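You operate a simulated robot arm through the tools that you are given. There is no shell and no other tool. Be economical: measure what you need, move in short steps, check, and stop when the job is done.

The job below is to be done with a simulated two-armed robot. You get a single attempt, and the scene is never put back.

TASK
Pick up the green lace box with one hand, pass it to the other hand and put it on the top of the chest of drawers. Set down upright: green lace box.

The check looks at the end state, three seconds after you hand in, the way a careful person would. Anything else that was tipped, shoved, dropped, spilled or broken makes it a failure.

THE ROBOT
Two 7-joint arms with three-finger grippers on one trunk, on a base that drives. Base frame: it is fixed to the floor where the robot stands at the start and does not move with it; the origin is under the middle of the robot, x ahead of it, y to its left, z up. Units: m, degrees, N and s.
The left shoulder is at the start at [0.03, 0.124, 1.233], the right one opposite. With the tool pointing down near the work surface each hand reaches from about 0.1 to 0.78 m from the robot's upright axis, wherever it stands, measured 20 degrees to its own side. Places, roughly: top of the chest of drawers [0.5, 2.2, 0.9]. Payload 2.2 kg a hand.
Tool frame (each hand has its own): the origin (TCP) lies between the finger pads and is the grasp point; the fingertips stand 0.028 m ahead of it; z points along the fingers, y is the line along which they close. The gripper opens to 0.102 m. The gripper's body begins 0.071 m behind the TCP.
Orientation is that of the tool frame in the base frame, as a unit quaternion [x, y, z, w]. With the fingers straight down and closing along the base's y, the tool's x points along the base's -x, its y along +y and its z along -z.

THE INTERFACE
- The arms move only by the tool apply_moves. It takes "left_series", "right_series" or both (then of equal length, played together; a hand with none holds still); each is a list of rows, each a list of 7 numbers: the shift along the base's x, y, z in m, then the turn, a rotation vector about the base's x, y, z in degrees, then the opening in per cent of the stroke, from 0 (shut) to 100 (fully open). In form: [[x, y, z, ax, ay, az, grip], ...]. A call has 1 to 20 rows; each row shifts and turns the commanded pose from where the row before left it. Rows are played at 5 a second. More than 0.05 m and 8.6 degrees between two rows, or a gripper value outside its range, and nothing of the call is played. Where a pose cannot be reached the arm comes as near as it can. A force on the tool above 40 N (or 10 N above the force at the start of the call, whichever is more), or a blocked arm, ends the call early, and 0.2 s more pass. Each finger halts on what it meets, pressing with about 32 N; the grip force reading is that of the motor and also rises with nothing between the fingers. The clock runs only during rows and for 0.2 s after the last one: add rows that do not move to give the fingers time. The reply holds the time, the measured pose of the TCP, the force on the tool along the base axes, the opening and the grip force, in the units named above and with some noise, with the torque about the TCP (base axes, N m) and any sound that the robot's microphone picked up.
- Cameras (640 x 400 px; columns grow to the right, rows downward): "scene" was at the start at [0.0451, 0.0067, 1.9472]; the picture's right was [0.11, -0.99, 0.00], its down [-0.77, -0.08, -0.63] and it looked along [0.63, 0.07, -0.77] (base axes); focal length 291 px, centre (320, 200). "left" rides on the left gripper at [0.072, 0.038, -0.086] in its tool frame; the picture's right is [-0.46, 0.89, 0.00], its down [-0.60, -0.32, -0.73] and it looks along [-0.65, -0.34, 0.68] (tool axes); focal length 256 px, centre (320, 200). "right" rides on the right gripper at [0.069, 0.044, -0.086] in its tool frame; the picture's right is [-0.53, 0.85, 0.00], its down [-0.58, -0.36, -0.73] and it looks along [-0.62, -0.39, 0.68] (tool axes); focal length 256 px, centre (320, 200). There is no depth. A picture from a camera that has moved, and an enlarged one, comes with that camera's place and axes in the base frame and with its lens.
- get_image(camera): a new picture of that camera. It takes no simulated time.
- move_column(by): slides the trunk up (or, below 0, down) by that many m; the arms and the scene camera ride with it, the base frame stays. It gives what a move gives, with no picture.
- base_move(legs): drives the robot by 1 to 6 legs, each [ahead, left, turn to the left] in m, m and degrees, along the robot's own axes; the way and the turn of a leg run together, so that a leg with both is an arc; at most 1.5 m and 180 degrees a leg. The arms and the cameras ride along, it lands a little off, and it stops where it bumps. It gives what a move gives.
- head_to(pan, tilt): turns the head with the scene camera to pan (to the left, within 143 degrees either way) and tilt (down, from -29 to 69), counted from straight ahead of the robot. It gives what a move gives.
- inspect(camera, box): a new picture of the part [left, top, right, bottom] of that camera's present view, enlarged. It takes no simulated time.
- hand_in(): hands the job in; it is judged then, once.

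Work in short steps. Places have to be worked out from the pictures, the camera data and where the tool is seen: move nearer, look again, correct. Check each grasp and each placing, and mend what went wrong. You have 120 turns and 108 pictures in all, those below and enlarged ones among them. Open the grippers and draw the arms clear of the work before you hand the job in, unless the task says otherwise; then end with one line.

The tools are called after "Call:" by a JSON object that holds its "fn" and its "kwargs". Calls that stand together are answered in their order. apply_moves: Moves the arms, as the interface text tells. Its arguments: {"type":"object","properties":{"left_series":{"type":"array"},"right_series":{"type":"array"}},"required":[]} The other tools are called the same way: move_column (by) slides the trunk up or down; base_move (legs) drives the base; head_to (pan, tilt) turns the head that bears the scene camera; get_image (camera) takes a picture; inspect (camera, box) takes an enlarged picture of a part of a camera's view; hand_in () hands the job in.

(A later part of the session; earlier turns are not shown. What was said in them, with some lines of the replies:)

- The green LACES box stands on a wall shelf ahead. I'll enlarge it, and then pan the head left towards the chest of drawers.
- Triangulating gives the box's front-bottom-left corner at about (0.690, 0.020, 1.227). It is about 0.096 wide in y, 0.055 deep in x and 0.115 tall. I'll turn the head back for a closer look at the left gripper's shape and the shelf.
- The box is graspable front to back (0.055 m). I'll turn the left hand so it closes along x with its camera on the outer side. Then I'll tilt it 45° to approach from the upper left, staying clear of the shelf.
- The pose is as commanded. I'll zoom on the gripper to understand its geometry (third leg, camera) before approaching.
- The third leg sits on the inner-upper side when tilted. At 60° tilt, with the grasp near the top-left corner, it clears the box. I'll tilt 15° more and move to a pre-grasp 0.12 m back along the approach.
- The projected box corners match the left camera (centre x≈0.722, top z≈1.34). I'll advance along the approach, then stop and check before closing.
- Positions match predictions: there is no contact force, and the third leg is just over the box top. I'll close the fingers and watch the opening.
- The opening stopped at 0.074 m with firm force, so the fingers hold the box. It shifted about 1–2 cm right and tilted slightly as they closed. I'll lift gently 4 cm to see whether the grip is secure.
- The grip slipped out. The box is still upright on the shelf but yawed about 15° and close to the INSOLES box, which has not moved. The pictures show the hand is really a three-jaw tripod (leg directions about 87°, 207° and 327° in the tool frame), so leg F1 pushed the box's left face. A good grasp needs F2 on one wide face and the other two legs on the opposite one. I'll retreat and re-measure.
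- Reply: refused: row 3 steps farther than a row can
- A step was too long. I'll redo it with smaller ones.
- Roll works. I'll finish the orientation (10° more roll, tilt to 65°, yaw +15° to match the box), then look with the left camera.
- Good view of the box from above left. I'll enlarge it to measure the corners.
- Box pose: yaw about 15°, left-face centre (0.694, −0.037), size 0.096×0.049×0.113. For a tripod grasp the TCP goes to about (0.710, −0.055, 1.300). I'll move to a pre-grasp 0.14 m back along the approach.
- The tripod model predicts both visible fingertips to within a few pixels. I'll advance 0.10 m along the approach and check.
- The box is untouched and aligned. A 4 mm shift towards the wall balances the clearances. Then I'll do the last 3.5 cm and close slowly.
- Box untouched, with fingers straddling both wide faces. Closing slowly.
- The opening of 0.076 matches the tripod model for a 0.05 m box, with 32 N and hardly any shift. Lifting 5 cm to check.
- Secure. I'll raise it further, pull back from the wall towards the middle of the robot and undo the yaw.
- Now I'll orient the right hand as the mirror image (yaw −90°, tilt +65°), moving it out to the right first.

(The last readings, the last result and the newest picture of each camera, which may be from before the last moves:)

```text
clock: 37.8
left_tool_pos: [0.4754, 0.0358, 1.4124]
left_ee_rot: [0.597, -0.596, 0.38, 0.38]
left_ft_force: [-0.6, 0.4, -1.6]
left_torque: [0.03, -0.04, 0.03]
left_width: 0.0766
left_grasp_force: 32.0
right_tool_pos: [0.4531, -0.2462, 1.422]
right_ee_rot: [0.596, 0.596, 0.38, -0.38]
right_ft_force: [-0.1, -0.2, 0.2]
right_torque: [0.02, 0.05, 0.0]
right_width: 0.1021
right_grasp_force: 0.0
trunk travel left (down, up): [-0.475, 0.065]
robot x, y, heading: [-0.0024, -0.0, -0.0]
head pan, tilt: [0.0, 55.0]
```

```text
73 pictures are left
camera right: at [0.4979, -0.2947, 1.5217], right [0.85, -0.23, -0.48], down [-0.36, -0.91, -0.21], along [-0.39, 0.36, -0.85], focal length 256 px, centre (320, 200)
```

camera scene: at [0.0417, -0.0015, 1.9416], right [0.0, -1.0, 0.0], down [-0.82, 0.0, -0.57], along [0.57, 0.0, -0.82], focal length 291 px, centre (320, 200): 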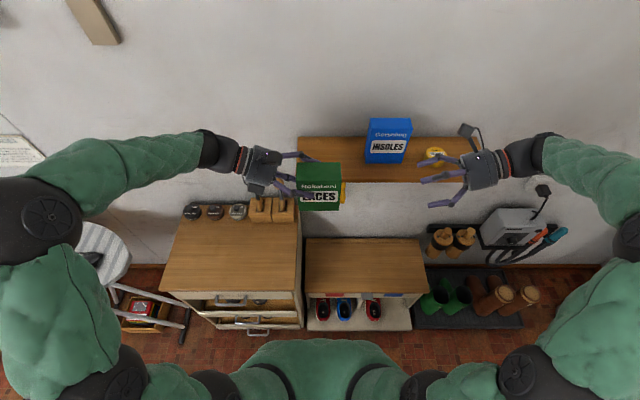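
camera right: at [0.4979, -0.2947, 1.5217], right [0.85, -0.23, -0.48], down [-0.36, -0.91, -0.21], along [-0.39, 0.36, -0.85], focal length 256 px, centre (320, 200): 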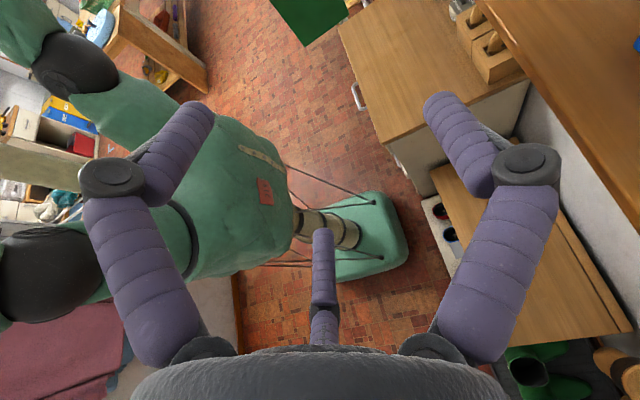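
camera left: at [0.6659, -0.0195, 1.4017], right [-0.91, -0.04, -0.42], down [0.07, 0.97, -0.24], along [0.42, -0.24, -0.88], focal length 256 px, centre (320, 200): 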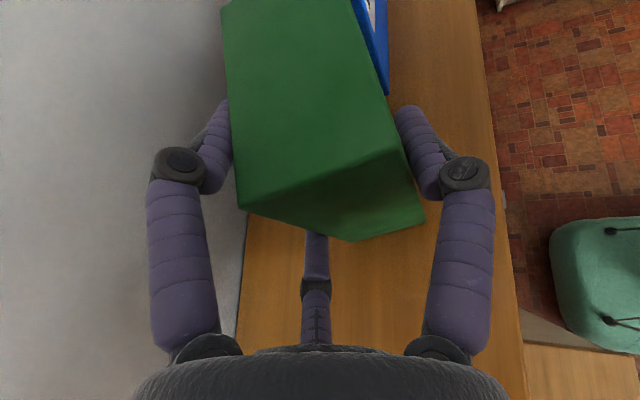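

Both hands are oriented. I'll enlarge the scene to measure the held box.

Call:
{"fn": "inspect", "kwargs": {"camera": "scene", "box": [240, 110, 400, 230]}}

```text
3.33 times, centred on (320, 170) of scene
camera zoom: at [0.0417, -0.0015, 1.9416], right [0.0, -1.0, 0.0], down [-0.82, 0.0, -0.57], along [0.57, 0.0, -0.82], focal length 969 px, centre (320, 300)
```

zoom: 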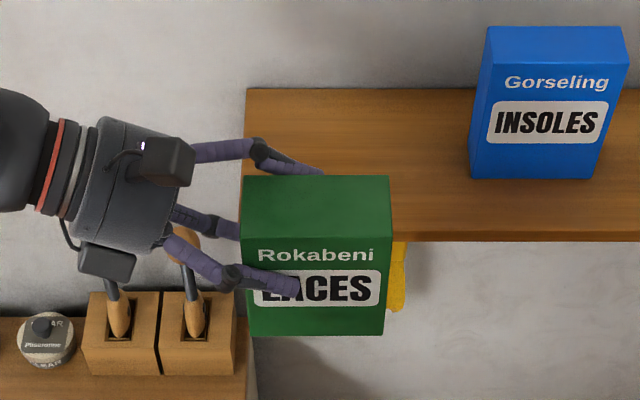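

The held box spans y −0.048 to 0.049 with centre x≈0.459 and z 1.340 to 1.453. The right TCP target is (0.447, −0.028, 1.412). I'll move to a pre-pose and then advance partway.

Call:
{"fn": "apply_moves", "kwargs": {"right_series": [[-0.002, 0.027, 0.018, 0, 0, 0, 100], [-0.002, 0.027, 0.018, 0, 0, 0, 100], [-0.002, 0.028, 0.017, 0, 0, 0, 100], [0, 0.0181, -0.0085, 0, 0, 0, 100], [0, 0.0181, -0.0085, 0, 0, 0, 100], [0, 0.0181, -0.0085, 0, 0, 0, 100], [0, 0.0181, -0.0085, 0, 0, 0, 100], [0, 0, 0, 0, 0, 0, 100], [0, 0, 0, 0, 0, 0, 100]]}}

Call:
{"fn": "get_image", "kwargs": {"camera": "right"}}

Call:
{"fn": "inspect", "kwargs": {"camera": "scene", "box": [240, 110, 440, 235]}}

```text
clock: 39.8
left_tool_pos: [0.4757, 0.0368, 1.413]
left_ee_rot: [0.597, -0.596, 0.38, 0.38]
left_ft_force: [0.7, 0.0, -1.3]
left_torque: [0.05, 0.04, 0.0]
left_width: 0.0763
left_grasp_force: 31.9
right_tool_pos: [0.4484, -0.0913, 1.4425]
right_ee_rot: [0.597, 0.596, 0.38, -0.38]
right_ft_force: [-0.3, 0.4, -0.9]
right_torque: [0.04, 0.01, -0.01]
right_width: 0.1018
right_grasp_force: 0.1
trunk travel left (down, up): [-0.475, 0.065]
robot x, y, heading: [0.0001, -0.0002, 0.3]
head pan, tilt: [0.0, 55.0]
```

```text
71 pictures are left
camera right: at [0.4921, -0.1388, 1.5409], right [0.85, -0.23, -0.48], down [-0.36, -0.91, -0.21], along [-0.39, 0.36, -0.85], focal length 256 px, centre (320, 200)
```

right: 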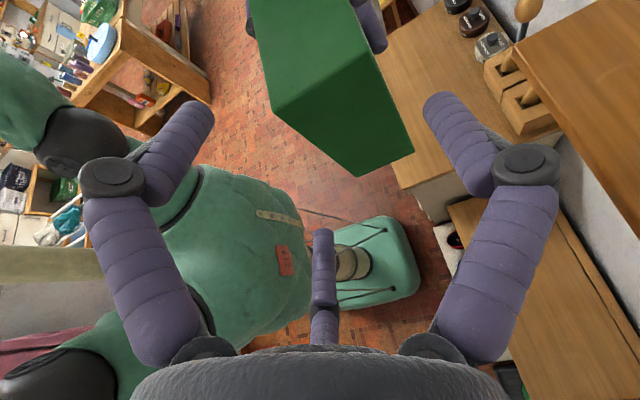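

```text
3.20 times, centred on (340, 172) of scene
camera zoom: at [0.0415, -0.0011, 1.9416], right [0.0, -1.0, 0.0], down [-0.82, 0.0, -0.57], along [0.57, 0.0, -0.82], focal length 930 px, centre (256, 288)
```

zoom: 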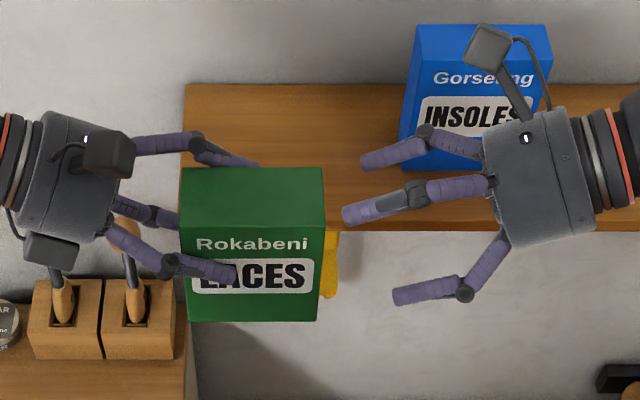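

Both cameras agree on the box (centre x≈0.460). I'll finish the approach with a −2 mm x correction, then check before closing.

Call:
{"fn": "apply_moves", "kwargs": {"right_series": [[-0.002, 0.0158, -0.0075, 0, 0, 0, 100], [0, 0.0158, -0.0075, 0, 0, 0, 100], [0, 0.0158, -0.0075, 0, 0, 0, 100], [0, 0.0158, -0.0075, 0, 0, 0, 100], [0, 0, 0, 0, 0, 0, 100], [0, 0, 0, 0, 0, 0, 100]]}}

Call:
{"fn": "get_image", "kwargs": {"camera": "right"}}

Call:
{"fn": "inspect", "kwargs": {"camera": "scene", "box": [240, 110, 440, 235]}}

```text
clock: 41.2
left_tool_pos: [0.4748, 0.0377, 1.4114]
left_ee_rot: [-0.596, 0.597, -0.38, -0.381]
left_ft_force: [1.0, 0.4, -0.6]
left_torque: [0.04, 0.03, 0.0]
left_width: 0.0764
left_grasp_force: 32.7
right_tool_pos: [0.4468, -0.0285, 1.4108]
right_ee_rot: [0.597, 0.596, 0.38, -0.38]
right_ft_force: [0.0, -0.3, 0.7]
right_torque: [-0.04, 0.01, -0.04]
right_width: 0.1023
right_grasp_force: 0.0
trunk travel left (down, up): [-0.475, 0.065]
robot x, y, heading: [-0.0014, 0.0005, -0.3]
head pan, tilt: [0.0, 55.0]
```

```text
69 pictures are left
camera right: at [0.4909, -0.0761, 1.5104], right [0.85, -0.23, -0.48], down [-0.36, -0.91, -0.21], along [-0.39, 0.36, -0.85], focal length 256 px, centre (320, 200)
```

right: 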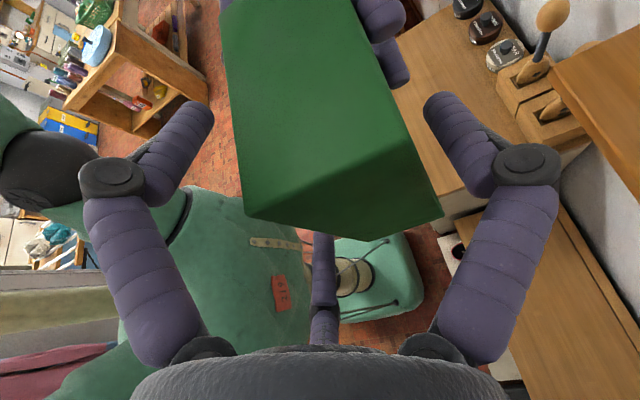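

```text
3.20 times, centred on (340, 172) of scene
camera zoom: at [0.0414, -0.0011, 1.9416], right [0.0, -1.0, 0.0], down [-0.82, 0.0, -0.57], along [0.57, 0.0, -0.82], focal length 930 px, centre (256, 288)
```

zoom: 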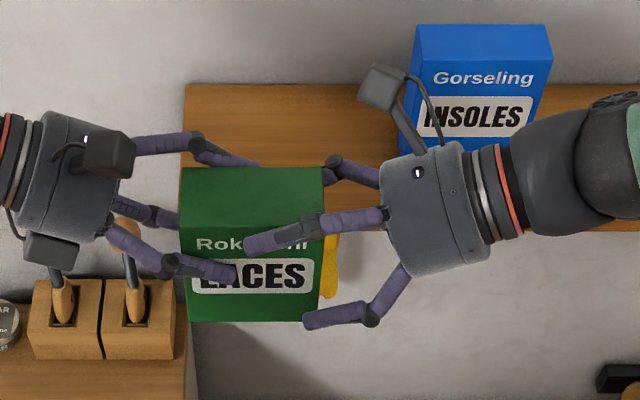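

The fingers straddle the box with no contact force, and third leg and F1 are in front with F2 behind. Closing the right hand slowly while the left holds.

Call:
{"fn": "apply_moves", "kwargs": {"right_series": [[0, 0, 0, 0, 0, 0, 88], [0, 0, 0, 0, 0, 0, 82], [0, 0, 0, 0, 0, 0, 77], [0, 0, 0, 0, 0, 0, 72], [0, 0, 0, 0, 0, 0, 66], [0, 0, 0, 0, 0, 0, 50], [0, 0, 0, 0, 0, 0, 20], [0, 0, 0, 0, 0, 0, 0], [0, 0, 0, 0, 0, 0, 0]]}}

Call:
{"fn": "get_image", "kwargs": {"camera": "right"}}

Call:
{"fn": "inspect", "kwargs": {"camera": "scene", "box": [240, 110, 440, 235]}}

```text
clock: 43.2
left_tool_pos: [0.4734, 0.0364, 1.4112]
left_ee_rot: [-0.595, 0.597, -0.378, -0.381]
left_ft_force: [-32.1, 16.7, -1.4]
left_torque: [0.01, 0.01, -1.32]
left_width: 0.0766
left_grasp_force: 31.7
right_tool_pos: [0.45, -0.0297, 1.4124]
right_ee_rot: [0.598, 0.596, 0.381, -0.376]
right_ft_force: [32.0, -17.8, 0.1]
right_torque: [0.05, -0.05, -1.24]
right_width: 0.0764
right_grasp_force: 31.5
trunk travel left (down, up): [-0.475, 0.065]
robot x, y, heading: [-0.001, -0.0004, 0.1]
head pan, tilt: [0.0, 55.0]
```

```text
67 pictures are left
camera right: at [0.4926, -0.0774, 1.5115], right [0.85, -0.23, -0.48], down [-0.37, -0.9, -0.21], along [-0.38, 0.36, -0.85], focal length 256 px, centre (320, 200)
```

right: 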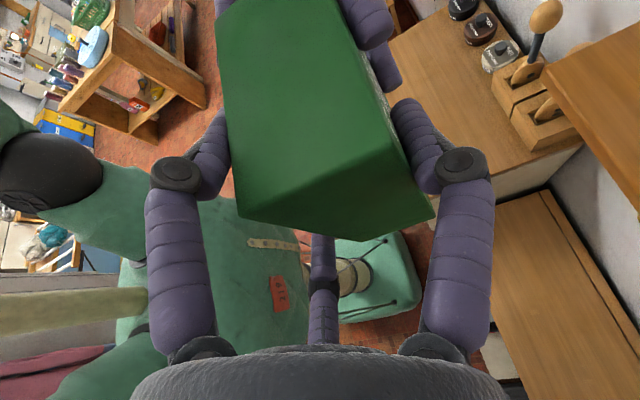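

```text
3.20 times, centred on (340, 172) of scene
camera zoom: at [0.0414, -0.0013, 1.9416], right [0.0, -1.0, 0.0], down [-0.82, 0.0, -0.57], along [0.57, 0.0, -0.82], focal length 930 px, centre (256, 288)
```

zoom: 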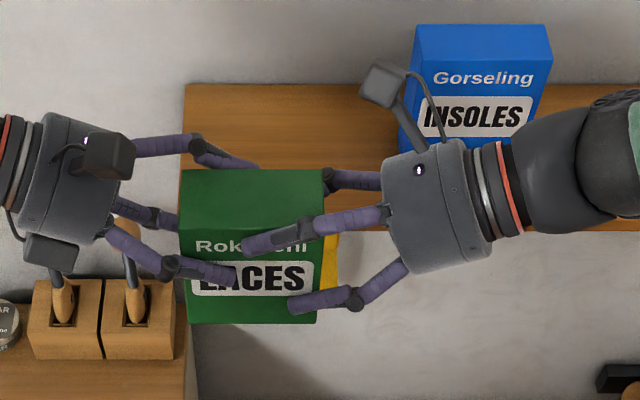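

Both hands grip the box at 0.0765, but they strain against each other by 32 N along x. I'll ease the right hand towards +x in small steps to relax it.

Call:
{"fn": "apply_moves", "kwargs": {"right_series": [[0.002, -0.001, 0, 0, 0, 0, 0], [0.002, -0.001, 0, 0, 0, 0, 0], [0, 0, 0, 0, 0, 0, 0]]}}

```text
clock: 44.0
left_tool_pos: [0.4733, 0.0368, 1.4108]
left_ee_rot: [-0.596, 0.597, -0.379, -0.381]
left_ft_force: [-19.2, 1.8, -9.2]
left_torque: [0.86, 0.5, -0.44]
left_width: 0.0766
left_grasp_force: 31.7
right_tool_pos: [0.4522, -0.0292, 1.4128]
right_ee_rot: [0.596, 0.597, 0.38, -0.38]
right_ft_force: [20.0, -1.9, 8.6]
right_torque: [-0.29, -0.64, -0.82]
right_width: 0.0766
right_grasp_force: 32.2
trunk travel left (down, up): [-0.475, 0.065]
robot x, y, heading: [-0.0007, 0.0005, -0.3]
head pan, tilt: [0.0, 55.0]
```

The strain dropped to 20 N. One more small relaxing step.

Call:
{"fn": "apply_moves", "kwargs": {"right_series": [[0.0015, 0, 0.0005, 0, 0, 0, 0], [0.0015, 0, 0.0005, 0, 0, 0, 0], [0, 0, 0, 0, 0, 0, 0]]}}

```text
clock: 44.8
left_tool_pos: [0.4752, 0.0371, 1.4118]
left_ee_rot: [0.597, -0.596, 0.38, 0.379]
left_ft_force: [-1.1, -6.8, -10.9]
left_torque: [0.4, 0.92, 0.07]
left_width: 0.0762
left_grasp_force: 32.0
right_tool_pos: [0.452, -0.0294, 1.4129]
right_ee_rot: [0.595, 0.597, 0.379, -0.383]
right_ft_force: [1.3, 7.7, 9.3]
right_torque: [0.22, -1.13, 0.02]
right_width: 0.0765
right_grasp_force: 31.9
trunk travel left (down, up): [-0.475, 0.065]
robot x, y, heading: [-0.0006, 0.0006, -0.2]
head pan, tilt: [0.0, 55.0]
```

Forces are small now. I'll open the left hand while the right holds, and check before retreating.

Call:
{"fn": "apply_moves", "kwargs": {"left_series": [[0, 0, 0, 0, 0, 0, 78], [0, 0, 0, 0, 0, 0, 84], [0, 0, 0, 0, 0, 0, 92], [0, 0, 0, 0, 0, 0, 100], [0, 0, 0, 0, 0, 0, 100]]}}

Call:
{"fn": "inspect", "kwargs": {"camera": "scene", "box": [240, 110, 440, 235]}}

```text
clock: 46.0
left_tool_pos: [0.4743, 0.0366, 1.4122]
left_ee_rot: [-0.596, 0.597, -0.379, -0.38]
left_ft_force: [-0.3, 0.4, 0.3]
left_torque: [-0.01, 0.01, 0.0]
left_width: 0.1019
left_grasp_force: 0.0
right_tool_pos: [0.4538, -0.0312, 1.4136]
right_ee_rot: [0.596, 0.596, 0.38, -0.38]
right_ft_force: [-0.1, 0.6, -0.2]
right_torque: [-0.05, 0.04, 0.01]
right_width: 0.0762
right_grasp_force: 31.5
trunk travel left (down, up): [-0.475, 0.065]
robot x, y, heading: [-0.0007, 0.0013, -0.2]
head pan, tilt: [0.0, 55.0]
```

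```text
3.20 times, centred on (340, 172) of scene
camera zoom: at [0.0414, -0.0013, 1.9416], right [0.0, -1.0, 0.0], down [-0.82, 0.0, -0.57], along [0.57, 0.0, -0.82], focal length 930 px, centre (256, 288)
```

zoom: 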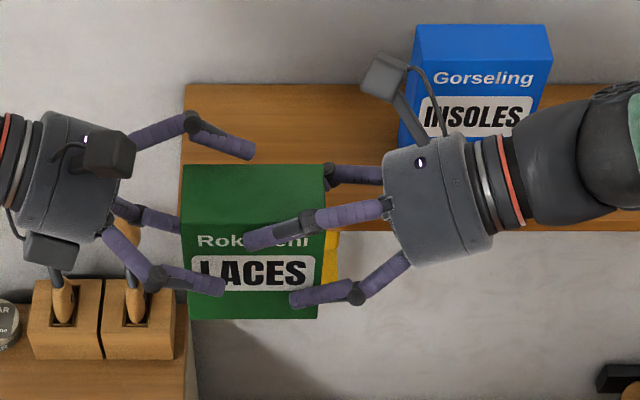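

The box is held by the right hand alone and is level. I'll retreat the left hand along its approach and bring it nearer to the body.

Call:
{"fn": "apply_moves", "kwargs": {"left_series": [[0, 0.027, 0.0127, 0, 0, 0, 100], [0, 0.027, 0.0127, 0, 0, 0, 100], [0, 0.027, 0.0127, 0, 0, 0, 100], [0, 0.027, 0.0127, 0, 0, 0, 100], [0, 0.027, 0.0127, 0, 0, 0, 100], [0, 0.027, 0.0127, 0, 0, 0, 100], [-0.03, 0, 0.02, 0, 0, 0, 100], [-0.03, 0, 0.02, 0, 0, 0, 100], [-0.03, 0, 0.01, 0, 0, 0, 100], [0, 0, 0, 0, 0, 0, 100]]}}

Call:
{"fn": "head_to", "kwargs": {"pan": 70, "tilt": 35}}

Call:
{"fn": "get_image", "kwargs": {"camera": "scene"}}

Call:
{"fn": "inspect", "kwargs": {"camera": "scene", "box": [220, 80, 380, 280]}}

```text
clock: 48.2
left_tool_pos: [0.3834, 0.1972, 1.5375]
left_ee_rot: [0.596, -0.596, 0.38, 0.381]
left_ft_force: [-0.4, -0.6, -0.2]
left_torque: [-0.02, 0.04, 0.0]
left_width: 0.1021
left_grasp_force: 0.0
right_tool_pos: [0.4544, -0.0307, 1.4125]
right_ee_rot: [0.596, 0.596, 0.38, -0.381]
right_ft_force: [0.8, -1.1, -0.7]
right_torque: [0.0, 0.03, 0.01]
right_width: 0.0763
right_grasp_force: 32.0
trunk travel left (down, up): [-0.475, 0.065]
robot x, y, heading: [-0.0002, -0.0003, 0.1]
head pan, tilt: [0.0, 55.0]
```

```text
clock: 49.6
left_tool_pos: [0.383, 0.1955, 1.5381]
left_ee_rot: [-0.596, 0.597, -0.38, -0.38]
left_ft_force: [-0.1, 0.3, -0.8]
left_torque: [0.0, 0.02, 0.0]
left_width: 0.102
left_grasp_force: 0.0
right_tool_pos: [0.4536, -0.031, 1.4146]
right_ee_rot: [0.596, 0.596, 0.38, -0.38]
right_ft_force: [0.0, 0.4, -1.3]
right_torque: [-0.05, 0.01, 0.01]
right_width: 0.0764
right_grasp_force: 32.4
trunk travel left (down, up): [-0.475, 0.065]
robot x, y, heading: [0.0019, -0.0006, -0.1]
head pan, tilt: [70.0, 35.0]
```

```text
64 pictures are left
camera scene: at [-0.0007, 0.0814, 1.9698], right [0.94, -0.34, 0.0], down [-0.2, -0.54, -0.82], along [0.28, 0.77, -0.57], focal length 291 px, centre (320, 200)
```

scene: 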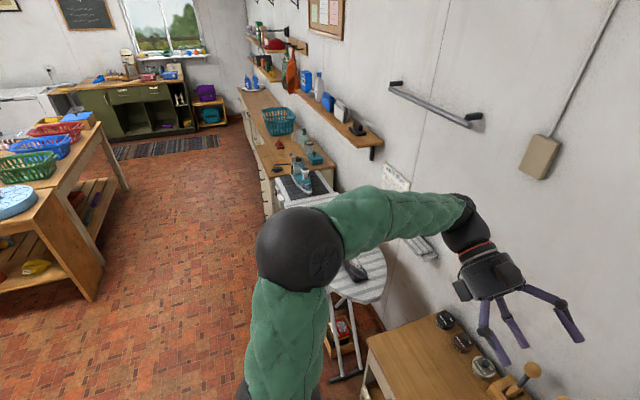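

```text
2.00 times, centred on (300, 180) of scene
camera zoom: at [-0.0007, 0.0814, 1.9698], right [0.94, -0.34, 0.0], down [-0.2, -0.54, -0.82], along [0.28, 0.77, -0.57], focal length 581 px, centre (360, 240)
```

zoom: 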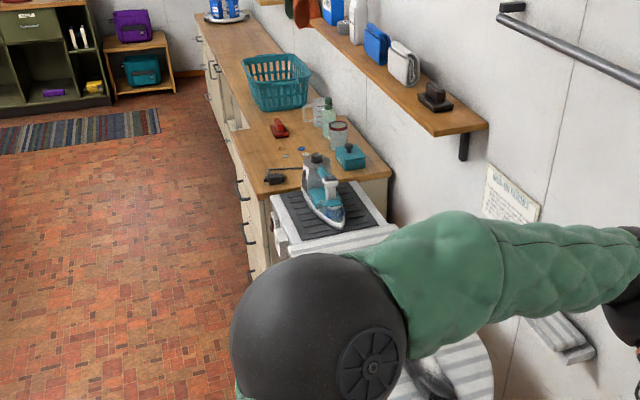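

The chest top runs from about y 1.9 to 2.5 with its front edge at x≈0.285. I'll back off 0.35 m, then slide left about 2.15 m along the open aisle.

Call:
{"fn": "base_move", "kwargs": {"legs": [[-0.35, 0, 0], [0, 1.1, 0], [0, 1.05, 0]]}}

Call:
{"fn": "head_to", "kwargs": {"pan": 0, "tilt": 45}}

Call:
{"fn": "get_image", "kwargs": {"camera": "scene"}}

```text
clock: 62.1
left_tool_pos: [0.0459, 2.349, 1.5394]
left_ee_rot: [-0.589, 0.603, -0.375, -0.384]
left_ft_force: [-0.3, 0.3, 0.5]
left_torque: [0.0, 0.0, -0.02]
left_width: 0.1019
left_grasp_force: 0.0
right_tool_pos: [0.1109, 2.1205, 1.4124]
right_ee_rot: [0.603, 0.589, 0.385, -0.376]
right_ft_force: [0.3, 0.2, -1.6]
right_torque: [-0.03, 0.04, 0.0]
right_width: 0.0763
right_grasp_force: 32.0
trunk travel left (down, up): [-0.475, 0.065]
robot x, y, heading: [-0.3401, 2.1632, -1.6]
head pan, tilt: [70.0, 35.0]
```

```text
clock: 63.5
left_tool_pos: [0.0459, 2.349, 1.5383]
left_ee_rot: [-0.589, 0.603, -0.376, -0.385]
left_ft_force: [0.3, -0.1, 0.0]
left_torque: [-0.01, -0.04, -0.02]
left_width: 0.1019
left_grasp_force: 0.1
right_tool_pos: [0.1124, 2.12, 1.4139]
right_ee_rot: [0.603, 0.59, 0.383, -0.376]
right_ft_force: [-0.5, -0.4, -0.8]
right_torque: [-0.04, 0.05, 0.02]
right_width: 0.0764
right_grasp_force: 32.1
trunk travel left (down, up): [-0.475, 0.065]
robot x, y, heading: [-0.3413, 2.1619, -1.1]
head pan, tilt: [0.0, 45.0]
```

```text
62 pictures are left
camera scene: at [-0.2913, 2.1581, 1.955], right [-0.02, -1.0, 0.0], down [-0.71, 0.01, -0.71], along [0.71, -0.01, -0.71], focal length 291 px, centre (320, 200)
```

scene: 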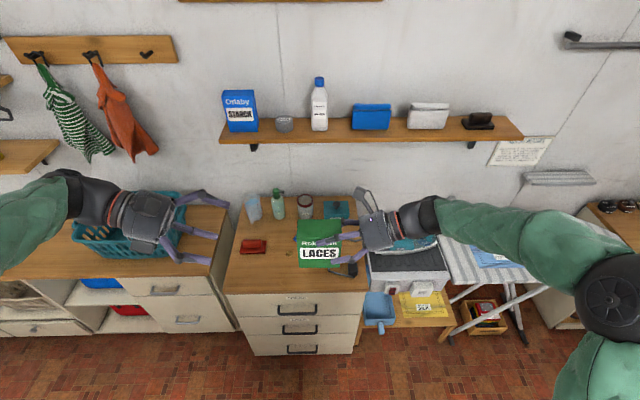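

The chest of drawers is right ahead, with items at its back and a red object at mid-left. I'll enlarge it to find free space.

Call:
{"fn": "inspect", "kwargs": {"camera": "scene", "box": [210, 170, 390, 310]}}

Call:
{"fn": "get_image", "kwargs": {"camera": "right"}}

```text
2.86 times, centred on (300, 240) of scene
camera zoom: at [-0.2913, 2.1581, 1.955], right [-0.02, -1.0, 0.0], down [-0.71, 0.01, -0.71], along [0.71, -0.01, -0.71], focal length 831 px, centre (377, 86)
```

zoom: 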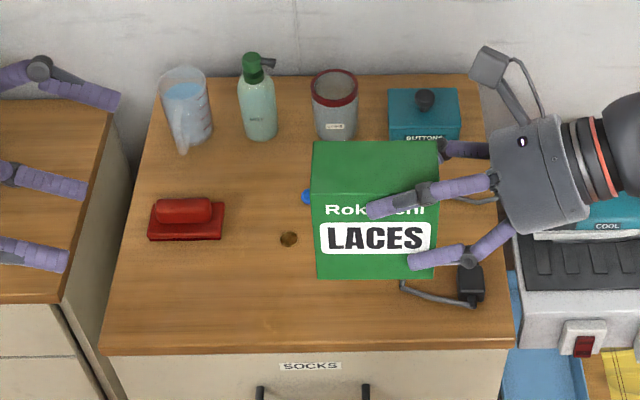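

```text
60 pictures are left
camera right: at [0.1541, 2.0712, 1.512], right [0.84, -0.24, -0.48], down [-0.38, -0.9, -0.21], along [-0.38, 0.37, -0.85], focal length 256 px, centre (320, 200)
```

right: 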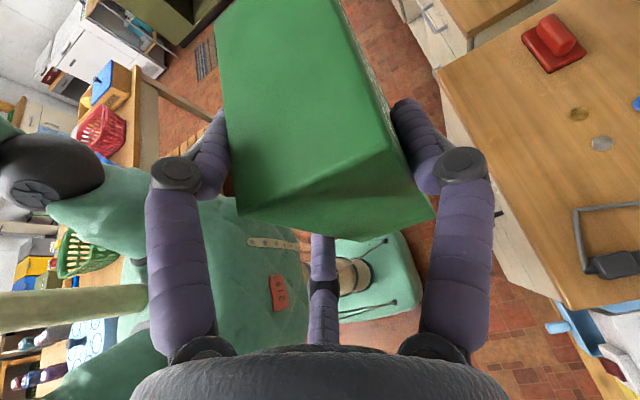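

The surface is about z 0.9 with its front edge at x≈0.255. Red object: x>0.44, y 2.38–2.49. Buttons: x≈0.44. Cord and adapter: y<2.12. A clear spot for the box is (0.35, 2.33). I'll drive 0.15 ahead, 0.18 left, and straighten the heading.

Call:
{"fn": "base_move", "kwargs": {"legs": [[0.15, 0.18, 1.1]]}}

Call:
{"fn": "move_column", "kwargs": {"by": -0.3}}

Call:
{"fn": "get_image", "kwargs": {"camera": "scene"}}

Call:
{"fn": "get_image", "kwargs": {"camera": "right"}}

```text
clock: 65.3
left_tool_pos: [0.1952, 2.5321, 1.5387]
left_ee_rot: [-0.595, 0.597, -0.38, -0.38]
left_ft_force: [0.0, 0.5, 0.0]
left_torque: [0.01, 0.0, 0.01]
left_width: 0.1019
left_grasp_force: 0.0
right_tool_pos: [0.2655, 2.3033, 1.4134]
right_ee_rot: [0.597, 0.596, 0.38, -0.38]
right_ft_force: [0.2, -0.1, -1.4]
right_torque: [-0.03, -0.02, 0.06]
right_width: 0.0762
right_grasp_force: 32.2
trunk travel left (down, up): [-0.475, 0.065]
robot x, y, heading: [-0.1908, 2.3363, -0.5]
head pan, tilt: [0.0, 45.0]
```

```text
clock: 68.3
left_tool_pos: [0.1944, 2.5319, 1.2398]
left_ee_rot: [-0.595, 0.597, -0.38, -0.38]
left_ft_force: [-0.2, -0.4, 0.0]
left_torque: [0.02, 0.0, 0.04]
left_width: 0.1021
left_grasp_force: 0.0
right_tool_pos: [0.2666, 2.3052, 1.1134]
right_ee_rot: [0.597, 0.596, 0.38, -0.379]
right_ft_force: [-0.3, -0.1, -1.3]
right_torque: [-0.07, -0.02, 0.01]
right_width: 0.0764
right_grasp_force: 32.0
trunk travel left (down, up): [-0.175, 0.365]
robot x, y, heading: [-0.1902, 2.3372, -0.1]
head pan, tilt: [0.0, 45.0]
```

```text
59 pictures are left
camera scene: at [-0.1383, 2.3346, 1.6551], right [0.0, -1.0, 0.0], down [-0.71, 0.0, -0.71], along [0.71, 0.0, -0.71], focal length 291 px, centre (320, 200)
```

scene: 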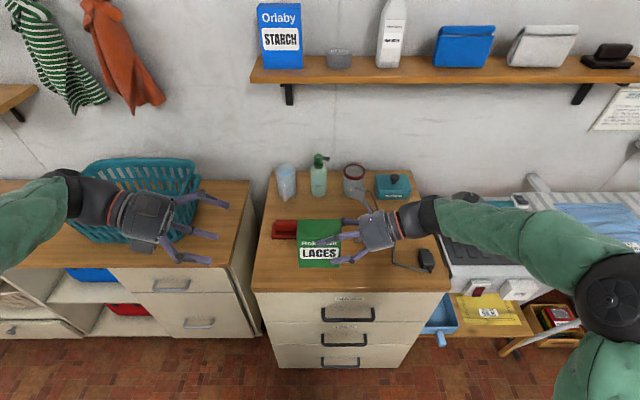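

```text
58 pictures are left
camera right: at [0.3088, 2.2564, 1.2123], right [0.84, -0.23, -0.48], down [-0.37, -0.91, -0.21], along [-0.39, 0.36, -0.85], focal length 256 px, centre (320, 200)
```

right: 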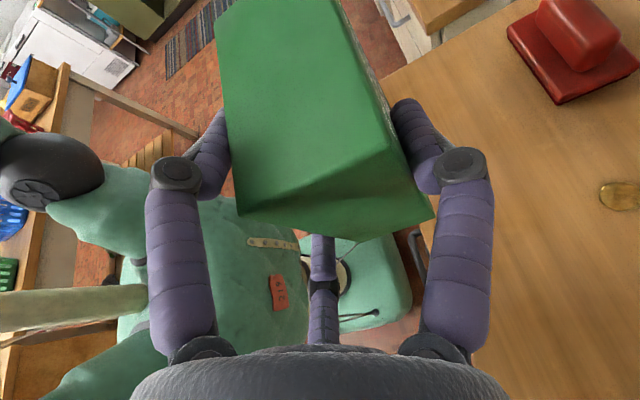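

The spot is confirmed free. I'll move 7.5 cm over the chest, then lower to about 2 cm above the surface.

Call:
{"fn": "apply_moves", "kwargs": {"right_series": [[0.019, -0.001, 0, 0, 0, 0, 0], [0.019, -0.001, 0, 0, 0, 0, 0], [0.019, -0.001, 0, 0, 0, 0, 0], [0.018, -0.001, 0, 0, 0, 0, 0], [0, 0, -0.02, 0, 0, 0, 0], [0, 0, -0.02, 0, 0, 0, 0], [0, 0, -0.02, 0, 0, 0, 0], [0, 0, -0.02, 0, 0, 0, 0], [0, 0, -0.015, 0, 0, 0, 0], [0, 0, 0, 0, 0, 0, 0], [0, 0, 0, 0, 0, 0, 0]]}}

Call:
{"fn": "inspect", "kwargs": {"camera": "scene", "box": [240, 170, 450, 310]}}

Call:
{"fn": "get_image", "kwargs": {"camera": "right"}}

```text
clock: 70.7
left_tool_pos: [0.1944, 2.5313, 1.2391]
left_ee_rot: [-0.596, 0.597, -0.379, -0.38]
left_ft_force: [-0.2, -0.3, 0.3]
left_torque: [0.0, 0.0, 0.01]
left_width: 0.102
left_grasp_force: 0.0
right_tool_pos: [0.3403, 2.3005, 1.0176]
right_ee_rot: [0.597, 0.596, 0.38, -0.38]
right_ft_force: [0.1, 0.2, -0.8]
right_torque: [-0.06, 0.0, 0.0]
right_width: 0.0765
right_grasp_force: 31.8
trunk travel left (down, up): [-0.175, 0.365]
robot x, y, heading: [-0.1861, 2.3342, 0.2]
head pan, tilt: [0.0, 45.0]
```

```text
2.86 times, centred on (345, 240) of scene
camera zoom: at [-0.1381, 2.3346, 1.655], right [0.0, -1.0, 0.0], down [-0.71, 0.0, -0.71], along [0.71, 0.0, -0.71], focal length 831 px, centre (249, 86)
```

zoom: 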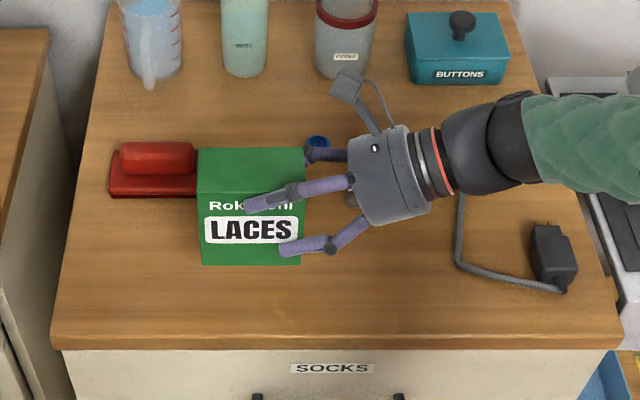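

```text
56 pictures are left
camera right: at [0.3838, 2.252, 1.1169], right [0.84, -0.23, -0.48], down [-0.37, -0.91, -0.21], along [-0.39, 0.36, -0.85], focal length 256 px, centre (320, 200)
```

right: 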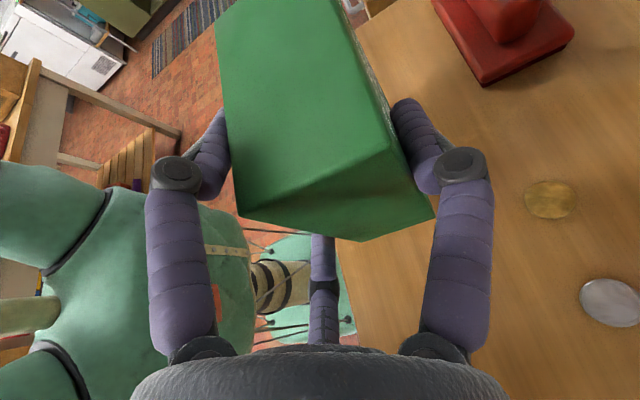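

The box is centred at about (0.349, 2.33) with 7 cm to the red object, and its bottom is at z≈0.944. I'll lower another 3 cm, then creep until the force changes.

Call:
{"fn": "apply_moves", "kwargs": {"right_series": [[0, 0, -0.01, 0, 0, 0, 0], [0, 0, -0.01, 0, 0, 0, 0], [0, 0, -0.01, 0, 0, 0, 0], [0, 0, 0, 0, 0, 0, 0]]}}

Call:
{"fn": "apply_moves", "kwargs": {"right_series": [[0, 0, -0.003, 0, 0, 0, 0], [0, 0, -0.003, 0, 0, 0, 0], [0, 0, -0.003, 0, 0, 0, 0], [0, 0, 0, 0, 0, 0, 0]]}}

Call:
{"fn": "inspect", "kwargs": {"camera": "scene", "box": [240, 170, 450, 310]}}

```text
clock: 71.7
left_tool_pos: [0.1935, 2.5317, 1.2387]
left_ee_rot: [-0.596, 0.597, -0.38, -0.38]
left_ft_force: [-0.5, -0.3, -0.4]
left_torque: [0.0, 0.04, 0.01]
left_width: 0.1021
left_grasp_force: 0.1
right_tool_pos: [0.3402, 2.3006, 0.9879]
right_ee_rot: [0.597, 0.596, 0.38, -0.38]
right_ft_force: [0.6, 0.1, -1.6]
right_torque: [-0.04, 0.0, -0.01]
right_width: 0.0761
right_grasp_force: 32.5
trunk travel left (down, up): [-0.175, 0.365]
robot x, y, heading: [-0.1872, 2.3364, -0.0]
head pan, tilt: [0.0, 45.0]
```

```text
clock: 72.7
left_tool_pos: [0.195, 2.5313, 1.2384]
left_ee_rot: [-0.595, 0.597, -0.379, -0.381]
left_ft_force: [-0.1, 0.6, 0.6]
left_torque: [-0.01, -0.01, 0.0]
left_width: 0.1022
left_grasp_force: 0.1
right_tool_pos: [0.3416, 2.3019, 0.9791]
right_ee_rot: [0.598, 0.596, 0.38, -0.379]
right_ft_force: [-0.1, -0.4, -1.3]
right_torque: [-0.03, -0.01, -0.02]
right_width: 0.0763
right_grasp_force: 31.8
trunk travel left (down, up): [-0.175, 0.365]
robot x, y, heading: [-0.1899, 2.3373, -0.2]
head pan, tilt: [0.0, 45.0]
```

```text
2.86 times, centred on (345, 240) of scene
camera zoom: at [-0.1382, 2.3346, 1.655], right [0.0, -1.0, 0.0], down [-0.71, 0.0, -0.71], along [0.71, 0.0, -0.71], focal length 831 px, centre (249, 86)
```

zoom: 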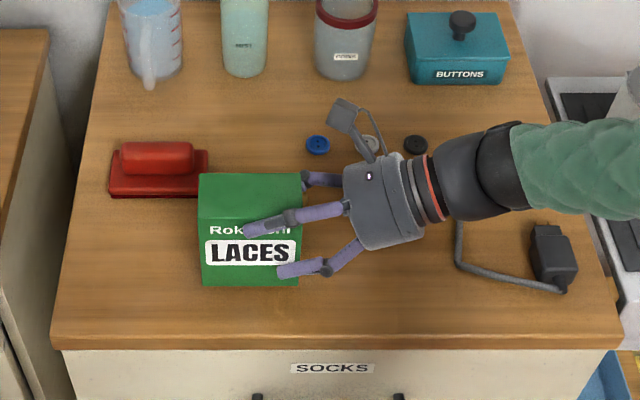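

No contact yet. I'll keep creeping down; the call ends by itself on a force rise.

Call:
{"fn": "apply_moves", "kwargs": {"right_series": [[0, 0, -0.002, 0, 0, 0, 0], [0, 0, -0.002, 0, 0, 0, 0], [0, 0, -0.002, 0, 0, 0, 0], [0, 0, -0.002, 0, 0, 0, 0], [0, 0, 0, 0, 0, 0, 0]]}}

Call:
{"fn": "get_image", "kwargs": {"camera": "left"}}

Call:
{"fn": "get_image", "kwargs": {"camera": "right"}}

```text
clock: 73.9
left_tool_pos: [0.1944, 2.531, 1.2391]
left_ee_rot: [-0.595, 0.598, -0.379, -0.381]
left_ft_force: [-0.4, 0.0, 0.4]
left_torque: [-0.02, -0.01, 0.01]
left_width: 0.1018
left_grasp_force: 0.1
right_tool_pos: [0.3403, 2.3002, 0.9703]
right_ee_rot: [0.598, 0.595, 0.381, -0.379]
right_ft_force: [-0.1, 0.7, -1.7]
right_torque: [-0.05, 0.01, 0.04]
right_width: 0.0764
right_grasp_force: 31.8
trunk travel left (down, up): [-0.175, 0.365]
robot x, y, heading: [-0.1874, 2.3368, 0.0]
head pan, tilt: [0.0, 45.0]
```

```text
54 pictures are left
camera left: at [0.1569, 2.5779, 1.34], right [-0.88, 0.2, -0.42], down [0.32, 0.92, -0.24], along [0.34, -0.35, -0.88], focal length 256 px, centre (320, 200)
```

left: 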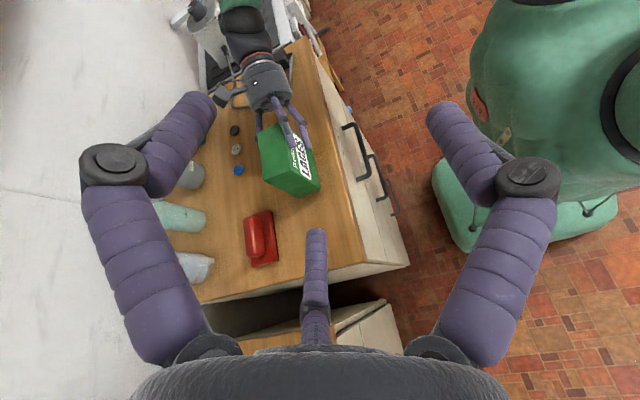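

```text
53 pictures are left
camera right: at [0.384, 2.2519, 1.0698], right [0.84, -0.23, -0.48], down [-0.37, -0.91, -0.21], along [-0.39, 0.36, -0.85], focal length 256 px, centre (320, 200)
```

right: 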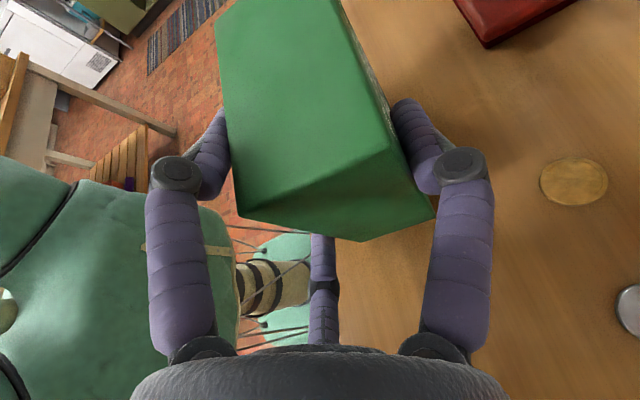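

Triangulating the button puts the surface at about 0.88, so about 1.5 cm is left. Creeping on.

Call:
{"fn": "apply_moves", "kwargs": {"right_series": [[0, 0, -0.003, 0, 0, 0, 0], [0, 0, -0.002, 0, 0, 0, 0], [0, 0, -0.002, 0, 0, 0, 0], [0, 0, -0.002, 0, 0, 0, 0], [0, 0, 0, 0, 0, 0, 0]]}}

Call:
{"fn": "inspect", "kwargs": {"camera": "left", "box": [220, 90, 340, 210]}}

```text
clock: 75.1
left_tool_pos: [0.1949, 2.5312, 1.2389]
left_ee_rot: [-0.596, 0.597, -0.379, -0.38]
left_ft_force: [-0.8, 0.5, -0.3]
left_torque: [0.02, -0.02, 0.03]
left_width: 0.1019
left_grasp_force: 0.0
right_tool_pos: [0.3388, 2.3011, 0.9613]
right_ee_rot: [0.597, 0.596, 0.38, -0.379]
right_ft_force: [0.2, -0.9, -1.9]
right_torque: [-0.05, 0.03, 0.0]
right_width: 0.0762
right_grasp_force: 32.4
trunk travel left (down, up): [-0.175, 0.365]
robot x, y, heading: [-0.1896, 2.34, -0.4]
head pan, tilt: [0.0, 45.0]
```

```text
3.33 times, centred on (280, 150) of left
camera zoom: at [0.1569, 2.5778, 1.34], right [-0.88, 0.2, -0.42], down [0.32, 0.92, -0.24], along [0.34, -0.35, -0.88], focal length 853 px, centre (453, 367)
```

zoom: 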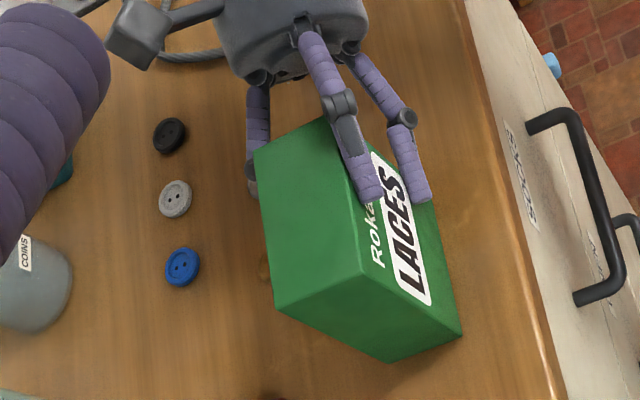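

Almost down, still no contact. Continuing.

Call:
{"fn": "apply_moves", "kwargs": {"right_series": [[0, 0, -0.002, 0, 0, 0, 0], [0, 0, -0.002, 0, 0, 0, 0], [0, 0, 0, 0, 0, 0, 0]]}}

Call:
{"fn": "apply_moves", "kwargs": {"right_series": [[0, 0, -0.0015, 0, 0, 0, 0], [0, 0, -0.0015, 0, 0, 0, 0], [0, 0, 0, 0, 0, 0, 0]]}}

```text
clock: 75.9
left_tool_pos: [0.1941, 2.5314, 1.2392]
left_ee_rot: [-0.596, 0.597, -0.38, -0.38]
left_ft_force: [-0.1, -0.3, -0.6]
left_torque: [0.03, -0.03, -0.03]
left_width: 0.1021
left_grasp_force: 0.0
right_tool_pos: [0.3398, 2.3003, 0.9608]
right_ee_rot: [0.596, 0.596, 0.382, -0.38]
right_ft_force: [-1.6, 0.9, 19.0]
right_torque: [0.04, 0.06, 0.1]
right_width: 0.0765
right_grasp_force: 31.9
trunk travel left (down, up): [-0.175, 0.365]
robot x, y, heading: [-0.1894, 2.3358, -0.2]
head pan, tilt: [0.0, 45.0]
```

```text
clock: 76.5
left_tool_pos: [0.194, 2.5317, 1.2369]
left_ee_rot: [-0.595, 0.597, -0.38, -0.381]
left_ft_force: [-1.4, -0.2, 0.1]
left_torque: [0.01, 0.02, -0.02]
left_width: 0.102
left_grasp_force: 0.0
right_tool_pos: [0.3413, 2.3016, 0.9605]
right_ee_rot: [0.595, 0.596, 0.384, -0.379]
right_ft_force: [-4.4, 1.3, 12.9]
right_torque: [-0.24, 0.46, -0.06]
right_width: 0.0766
right_grasp_force: 32.1
trunk travel left (down, up): [-0.175, 0.365]
robot x, y, heading: [-0.1893, 2.336, -0.2]
head pan, tilt: [0.0, 45.0]
stopped in row 3 (right hand): the force on the tool passed its limit at 41 N (the readings are from after the stop); the commanded pose is now the measured one
```

Contact at z 0.961. I'll check in the pictures that the box's base is what touches.

Call:
{"fn": "inspect", "kwargs": {"camera": "left", "box": [220, 90, 340, 210]}}

Call:
{"fn": "inspect", "kwargs": {"camera": "scene", "box": [280, 200, 400, 280]}}

```text
3.33 times, centred on (280, 150) of left
camera zoom: at [0.1565, 2.5777, 1.3397], right [-0.88, 0.2, -0.42], down [0.32, 0.92, -0.24], along [0.34, -0.35, -0.88], focal length 853 px, centre (453, 367)
```

zoom: 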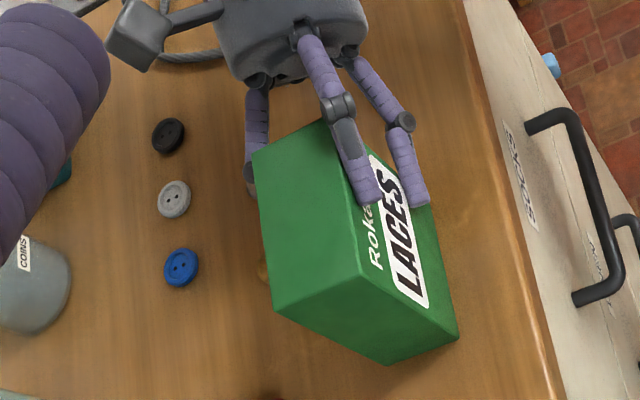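

```text
5.00 times, centred on (340, 240) of scene
camera zoom: at [-0.1389, 2.3346, 1.6548], right [0.0, -1.0, 0.0], down [-0.71, 0.0, -0.71], along [0.71, 0.0, -0.71], focal length 1454 px, centre (220, 0)
```

zoom: 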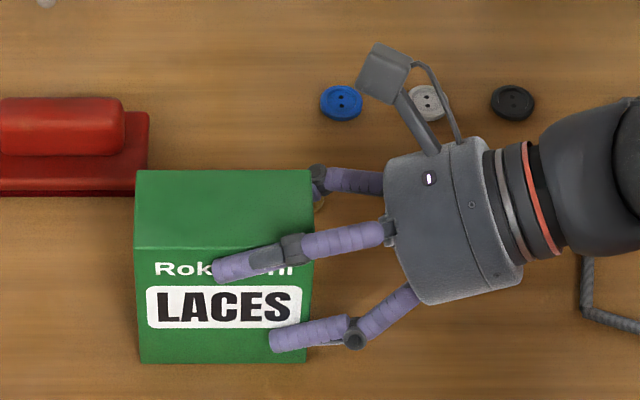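

Both cameras agree that the box's bottom edge is on the surface (z≈0.885) and level. I'll relax 1 mm and open the right hand gradually.

Call:
{"fn": "apply_moves", "kwargs": {"right_series": [[0, 0, 0.001, 0, 0, 0, 0], [0, 0, 0, 0, 0, 0, 76], [0, 0, 0, 0, 0, 0, 80], [0, 0, 0, 0, 0, 0, 86], [0, 0, 0, 0, 0, 0, 93], [0, 0, 0, 0, 0, 0, 100], [0, 0, 0, 0, 0, 0, 100]]}}

Call:
{"fn": "inspect", "kwargs": {"camera": "left", "box": [220, 90, 340, 210]}}

Call:
{"fn": "inspect", "kwargs": {"camera": "scene", "box": [280, 200, 400, 280]}}

```text
clock: 78.1
left_tool_pos: [0.194, 2.5327, 1.239]
left_ee_rot: [-0.595, 0.598, -0.379, -0.381]
left_ft_force: [-0.2, 0.3, -0.2]
left_torque: [0.01, -0.01, -0.02]
left_width: 0.1021
left_grasp_force: 0.1
right_tool_pos: [0.3425, 2.3006, 0.9595]
right_ee_rot: [0.596, 0.596, 0.383, -0.379]
right_ft_force: [-0.1, -0.3, 0.3]
right_torque: [0.0, -0.01, -0.04]
right_width: 0.1021
right_grasp_force: 0.1
trunk travel left (down, up): [-0.175, 0.365]
robot x, y, heading: [-0.1892, 2.3382, -0.3]
head pan, tilt: [0.0, 45.0]
```

```text
3.33 times, centred on (280, 150) of left
camera zoom: at [0.1569, 2.5778, 1.34], right [-0.88, 0.2, -0.42], down [0.32, 0.92, -0.24], along [0.34, -0.35, -0.88], focal length 853 px, centre (453, 367)
```

zoom: 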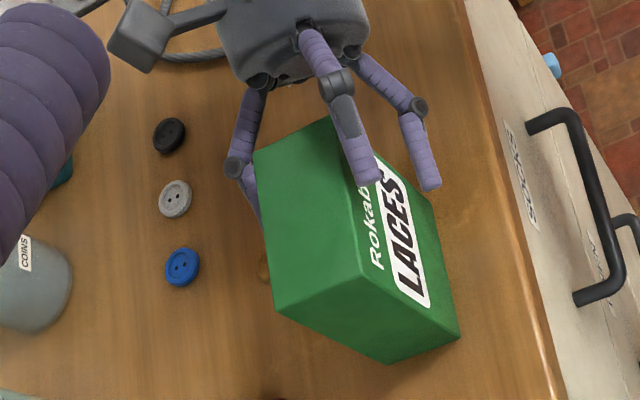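

```text
5.00 times, centred on (340, 240) of scene
camera zoom: at [-0.1382, 2.3346, 1.655], right [0.0, -1.0, 0.0], down [-0.71, 0.0, -0.71], along [0.71, 0.0, -0.71], focal length 1454 px, centre (220, 0)
```

zoom: 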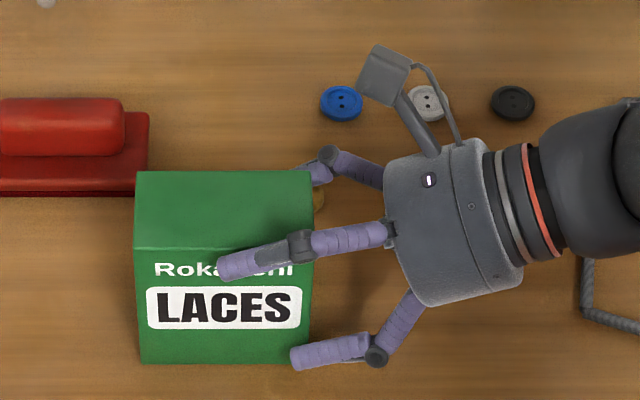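

The box stands free and upright. I'll shift the hand 7 mm towards the robot to centre the fingers, then retreat along the approach and up.

Call:
{"fn": "apply_moves", "kwargs": {"right_series": [[-0.0035, 0, 0, 0, 0, 0, 100], [-0.0035, 0, 0, 0, 0, 0, 100], [0, -0.0136, 0.0063, 0, 0, 0, 100], [0, -0.0181, 0.0085, 0, 0, 0, 100], [0, -0.0181, 0.0085, 0, 0, 0, 100], [0, -0.0181, 0.0085, 0, 0, 0, 100], [0, -0.0181, 0.0085, 0, 0, 0, 100], [0, -0.0181, 0.0085, 0, 0, 0, 100], [0, -0.01, 0.03, 0, 0, 0, 100], [0, 0, 0.04, 0, 0, 0, 100], [0, 0, 0.04, 0, 0, 0, 100], [0, 0, 0.04, 0, 0, 0, 100], [-0.02, 0, 0.04, 0, 0, 0, 100], [-0.04, 0, 0.02, 0, 0, 0, 100], [-0.04, 0, 0, 0, 0, 0, 100], [0, 0, 0, 0, 0, 0, 100]]}}

Call:
{"fn": "inspect", "kwargs": {"camera": "scene", "box": [240, 170, 450, 310]}}

Call:
{"fn": "inspect", "kwargs": {"camera": "left", "box": [220, 90, 340, 210]}}

```text
clock: 81.5
left_tool_pos: [0.1954, 2.5325, 1.2392]
left_ee_rot: [-0.596, 0.596, -0.38, -0.381]
left_ft_force: [0.6, 0.6, -0.1]
left_torque: [-0.01, 0.01, 0.0]
left_width: 0.1018
left_grasp_force: 0.1
right_tool_pos: [0.2382, 2.1876, 1.2172]
right_ee_rot: [0.596, 0.595, 0.383, -0.379]
right_ft_force: [0.5, -0.3, -0.2]
right_torque: [0.03, 0.02, 0.02]
right_width: 0.1022
right_grasp_force: 0.0
trunk travel left (down, up): [-0.175, 0.365]
robot x, y, heading: [-0.1875, 2.3347, 0.1]
head pan, tilt: [0.0, 45.0]
```

```text
2.86 times, centred on (345, 240) of scene
camera zoom: at [-0.1373, 2.3345, 1.655], right [0.0, -1.0, 0.0], down [-0.71, 0.0, -0.71], along [0.71, 0.0, -0.71], focal length 831 px, centre (249, 86)
```

zoom: 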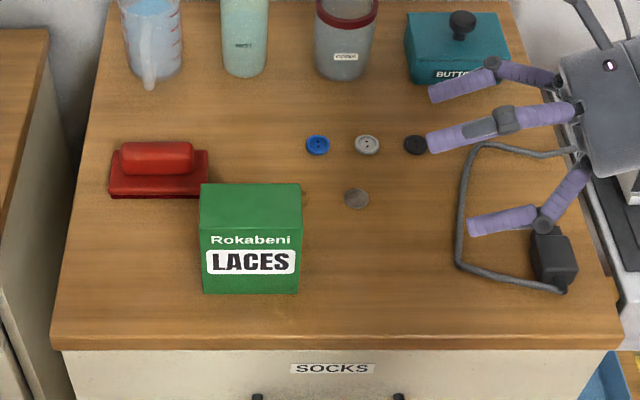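

```text
3.33 times, centred on (280, 150) of left
camera zoom: at [0.1577, 2.5777, 1.3398], right [-0.89, 0.2, -0.42], down [0.32, 0.92, -0.24], along [0.34, -0.35, -0.88], focal length 853 px, centre (453, 367)
```

zoom: 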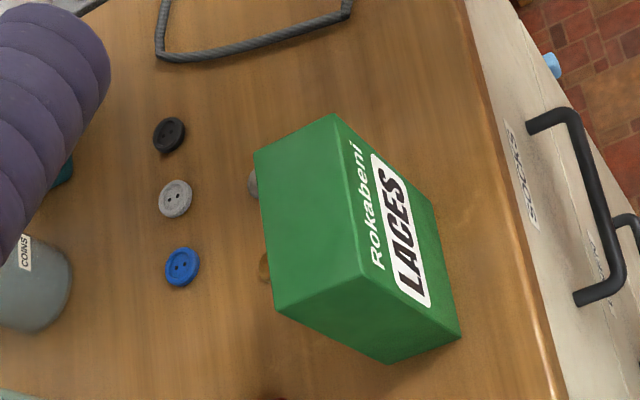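

The box stands upright on the chest of drawers, the neighbouring items are untouched, both grippers are open and the arms are clear. Handing in.

Call:
{"fn": "hand_in", "kwargs": {}}

```text
The job is handed in.
```

The green lace box was picked up with the left hand, passed to the right hand and set upright on the chest of drawers. On the first try the grip slipped on the shelf and the box turned slightly; it stayed upright and I saw nothing else moved.
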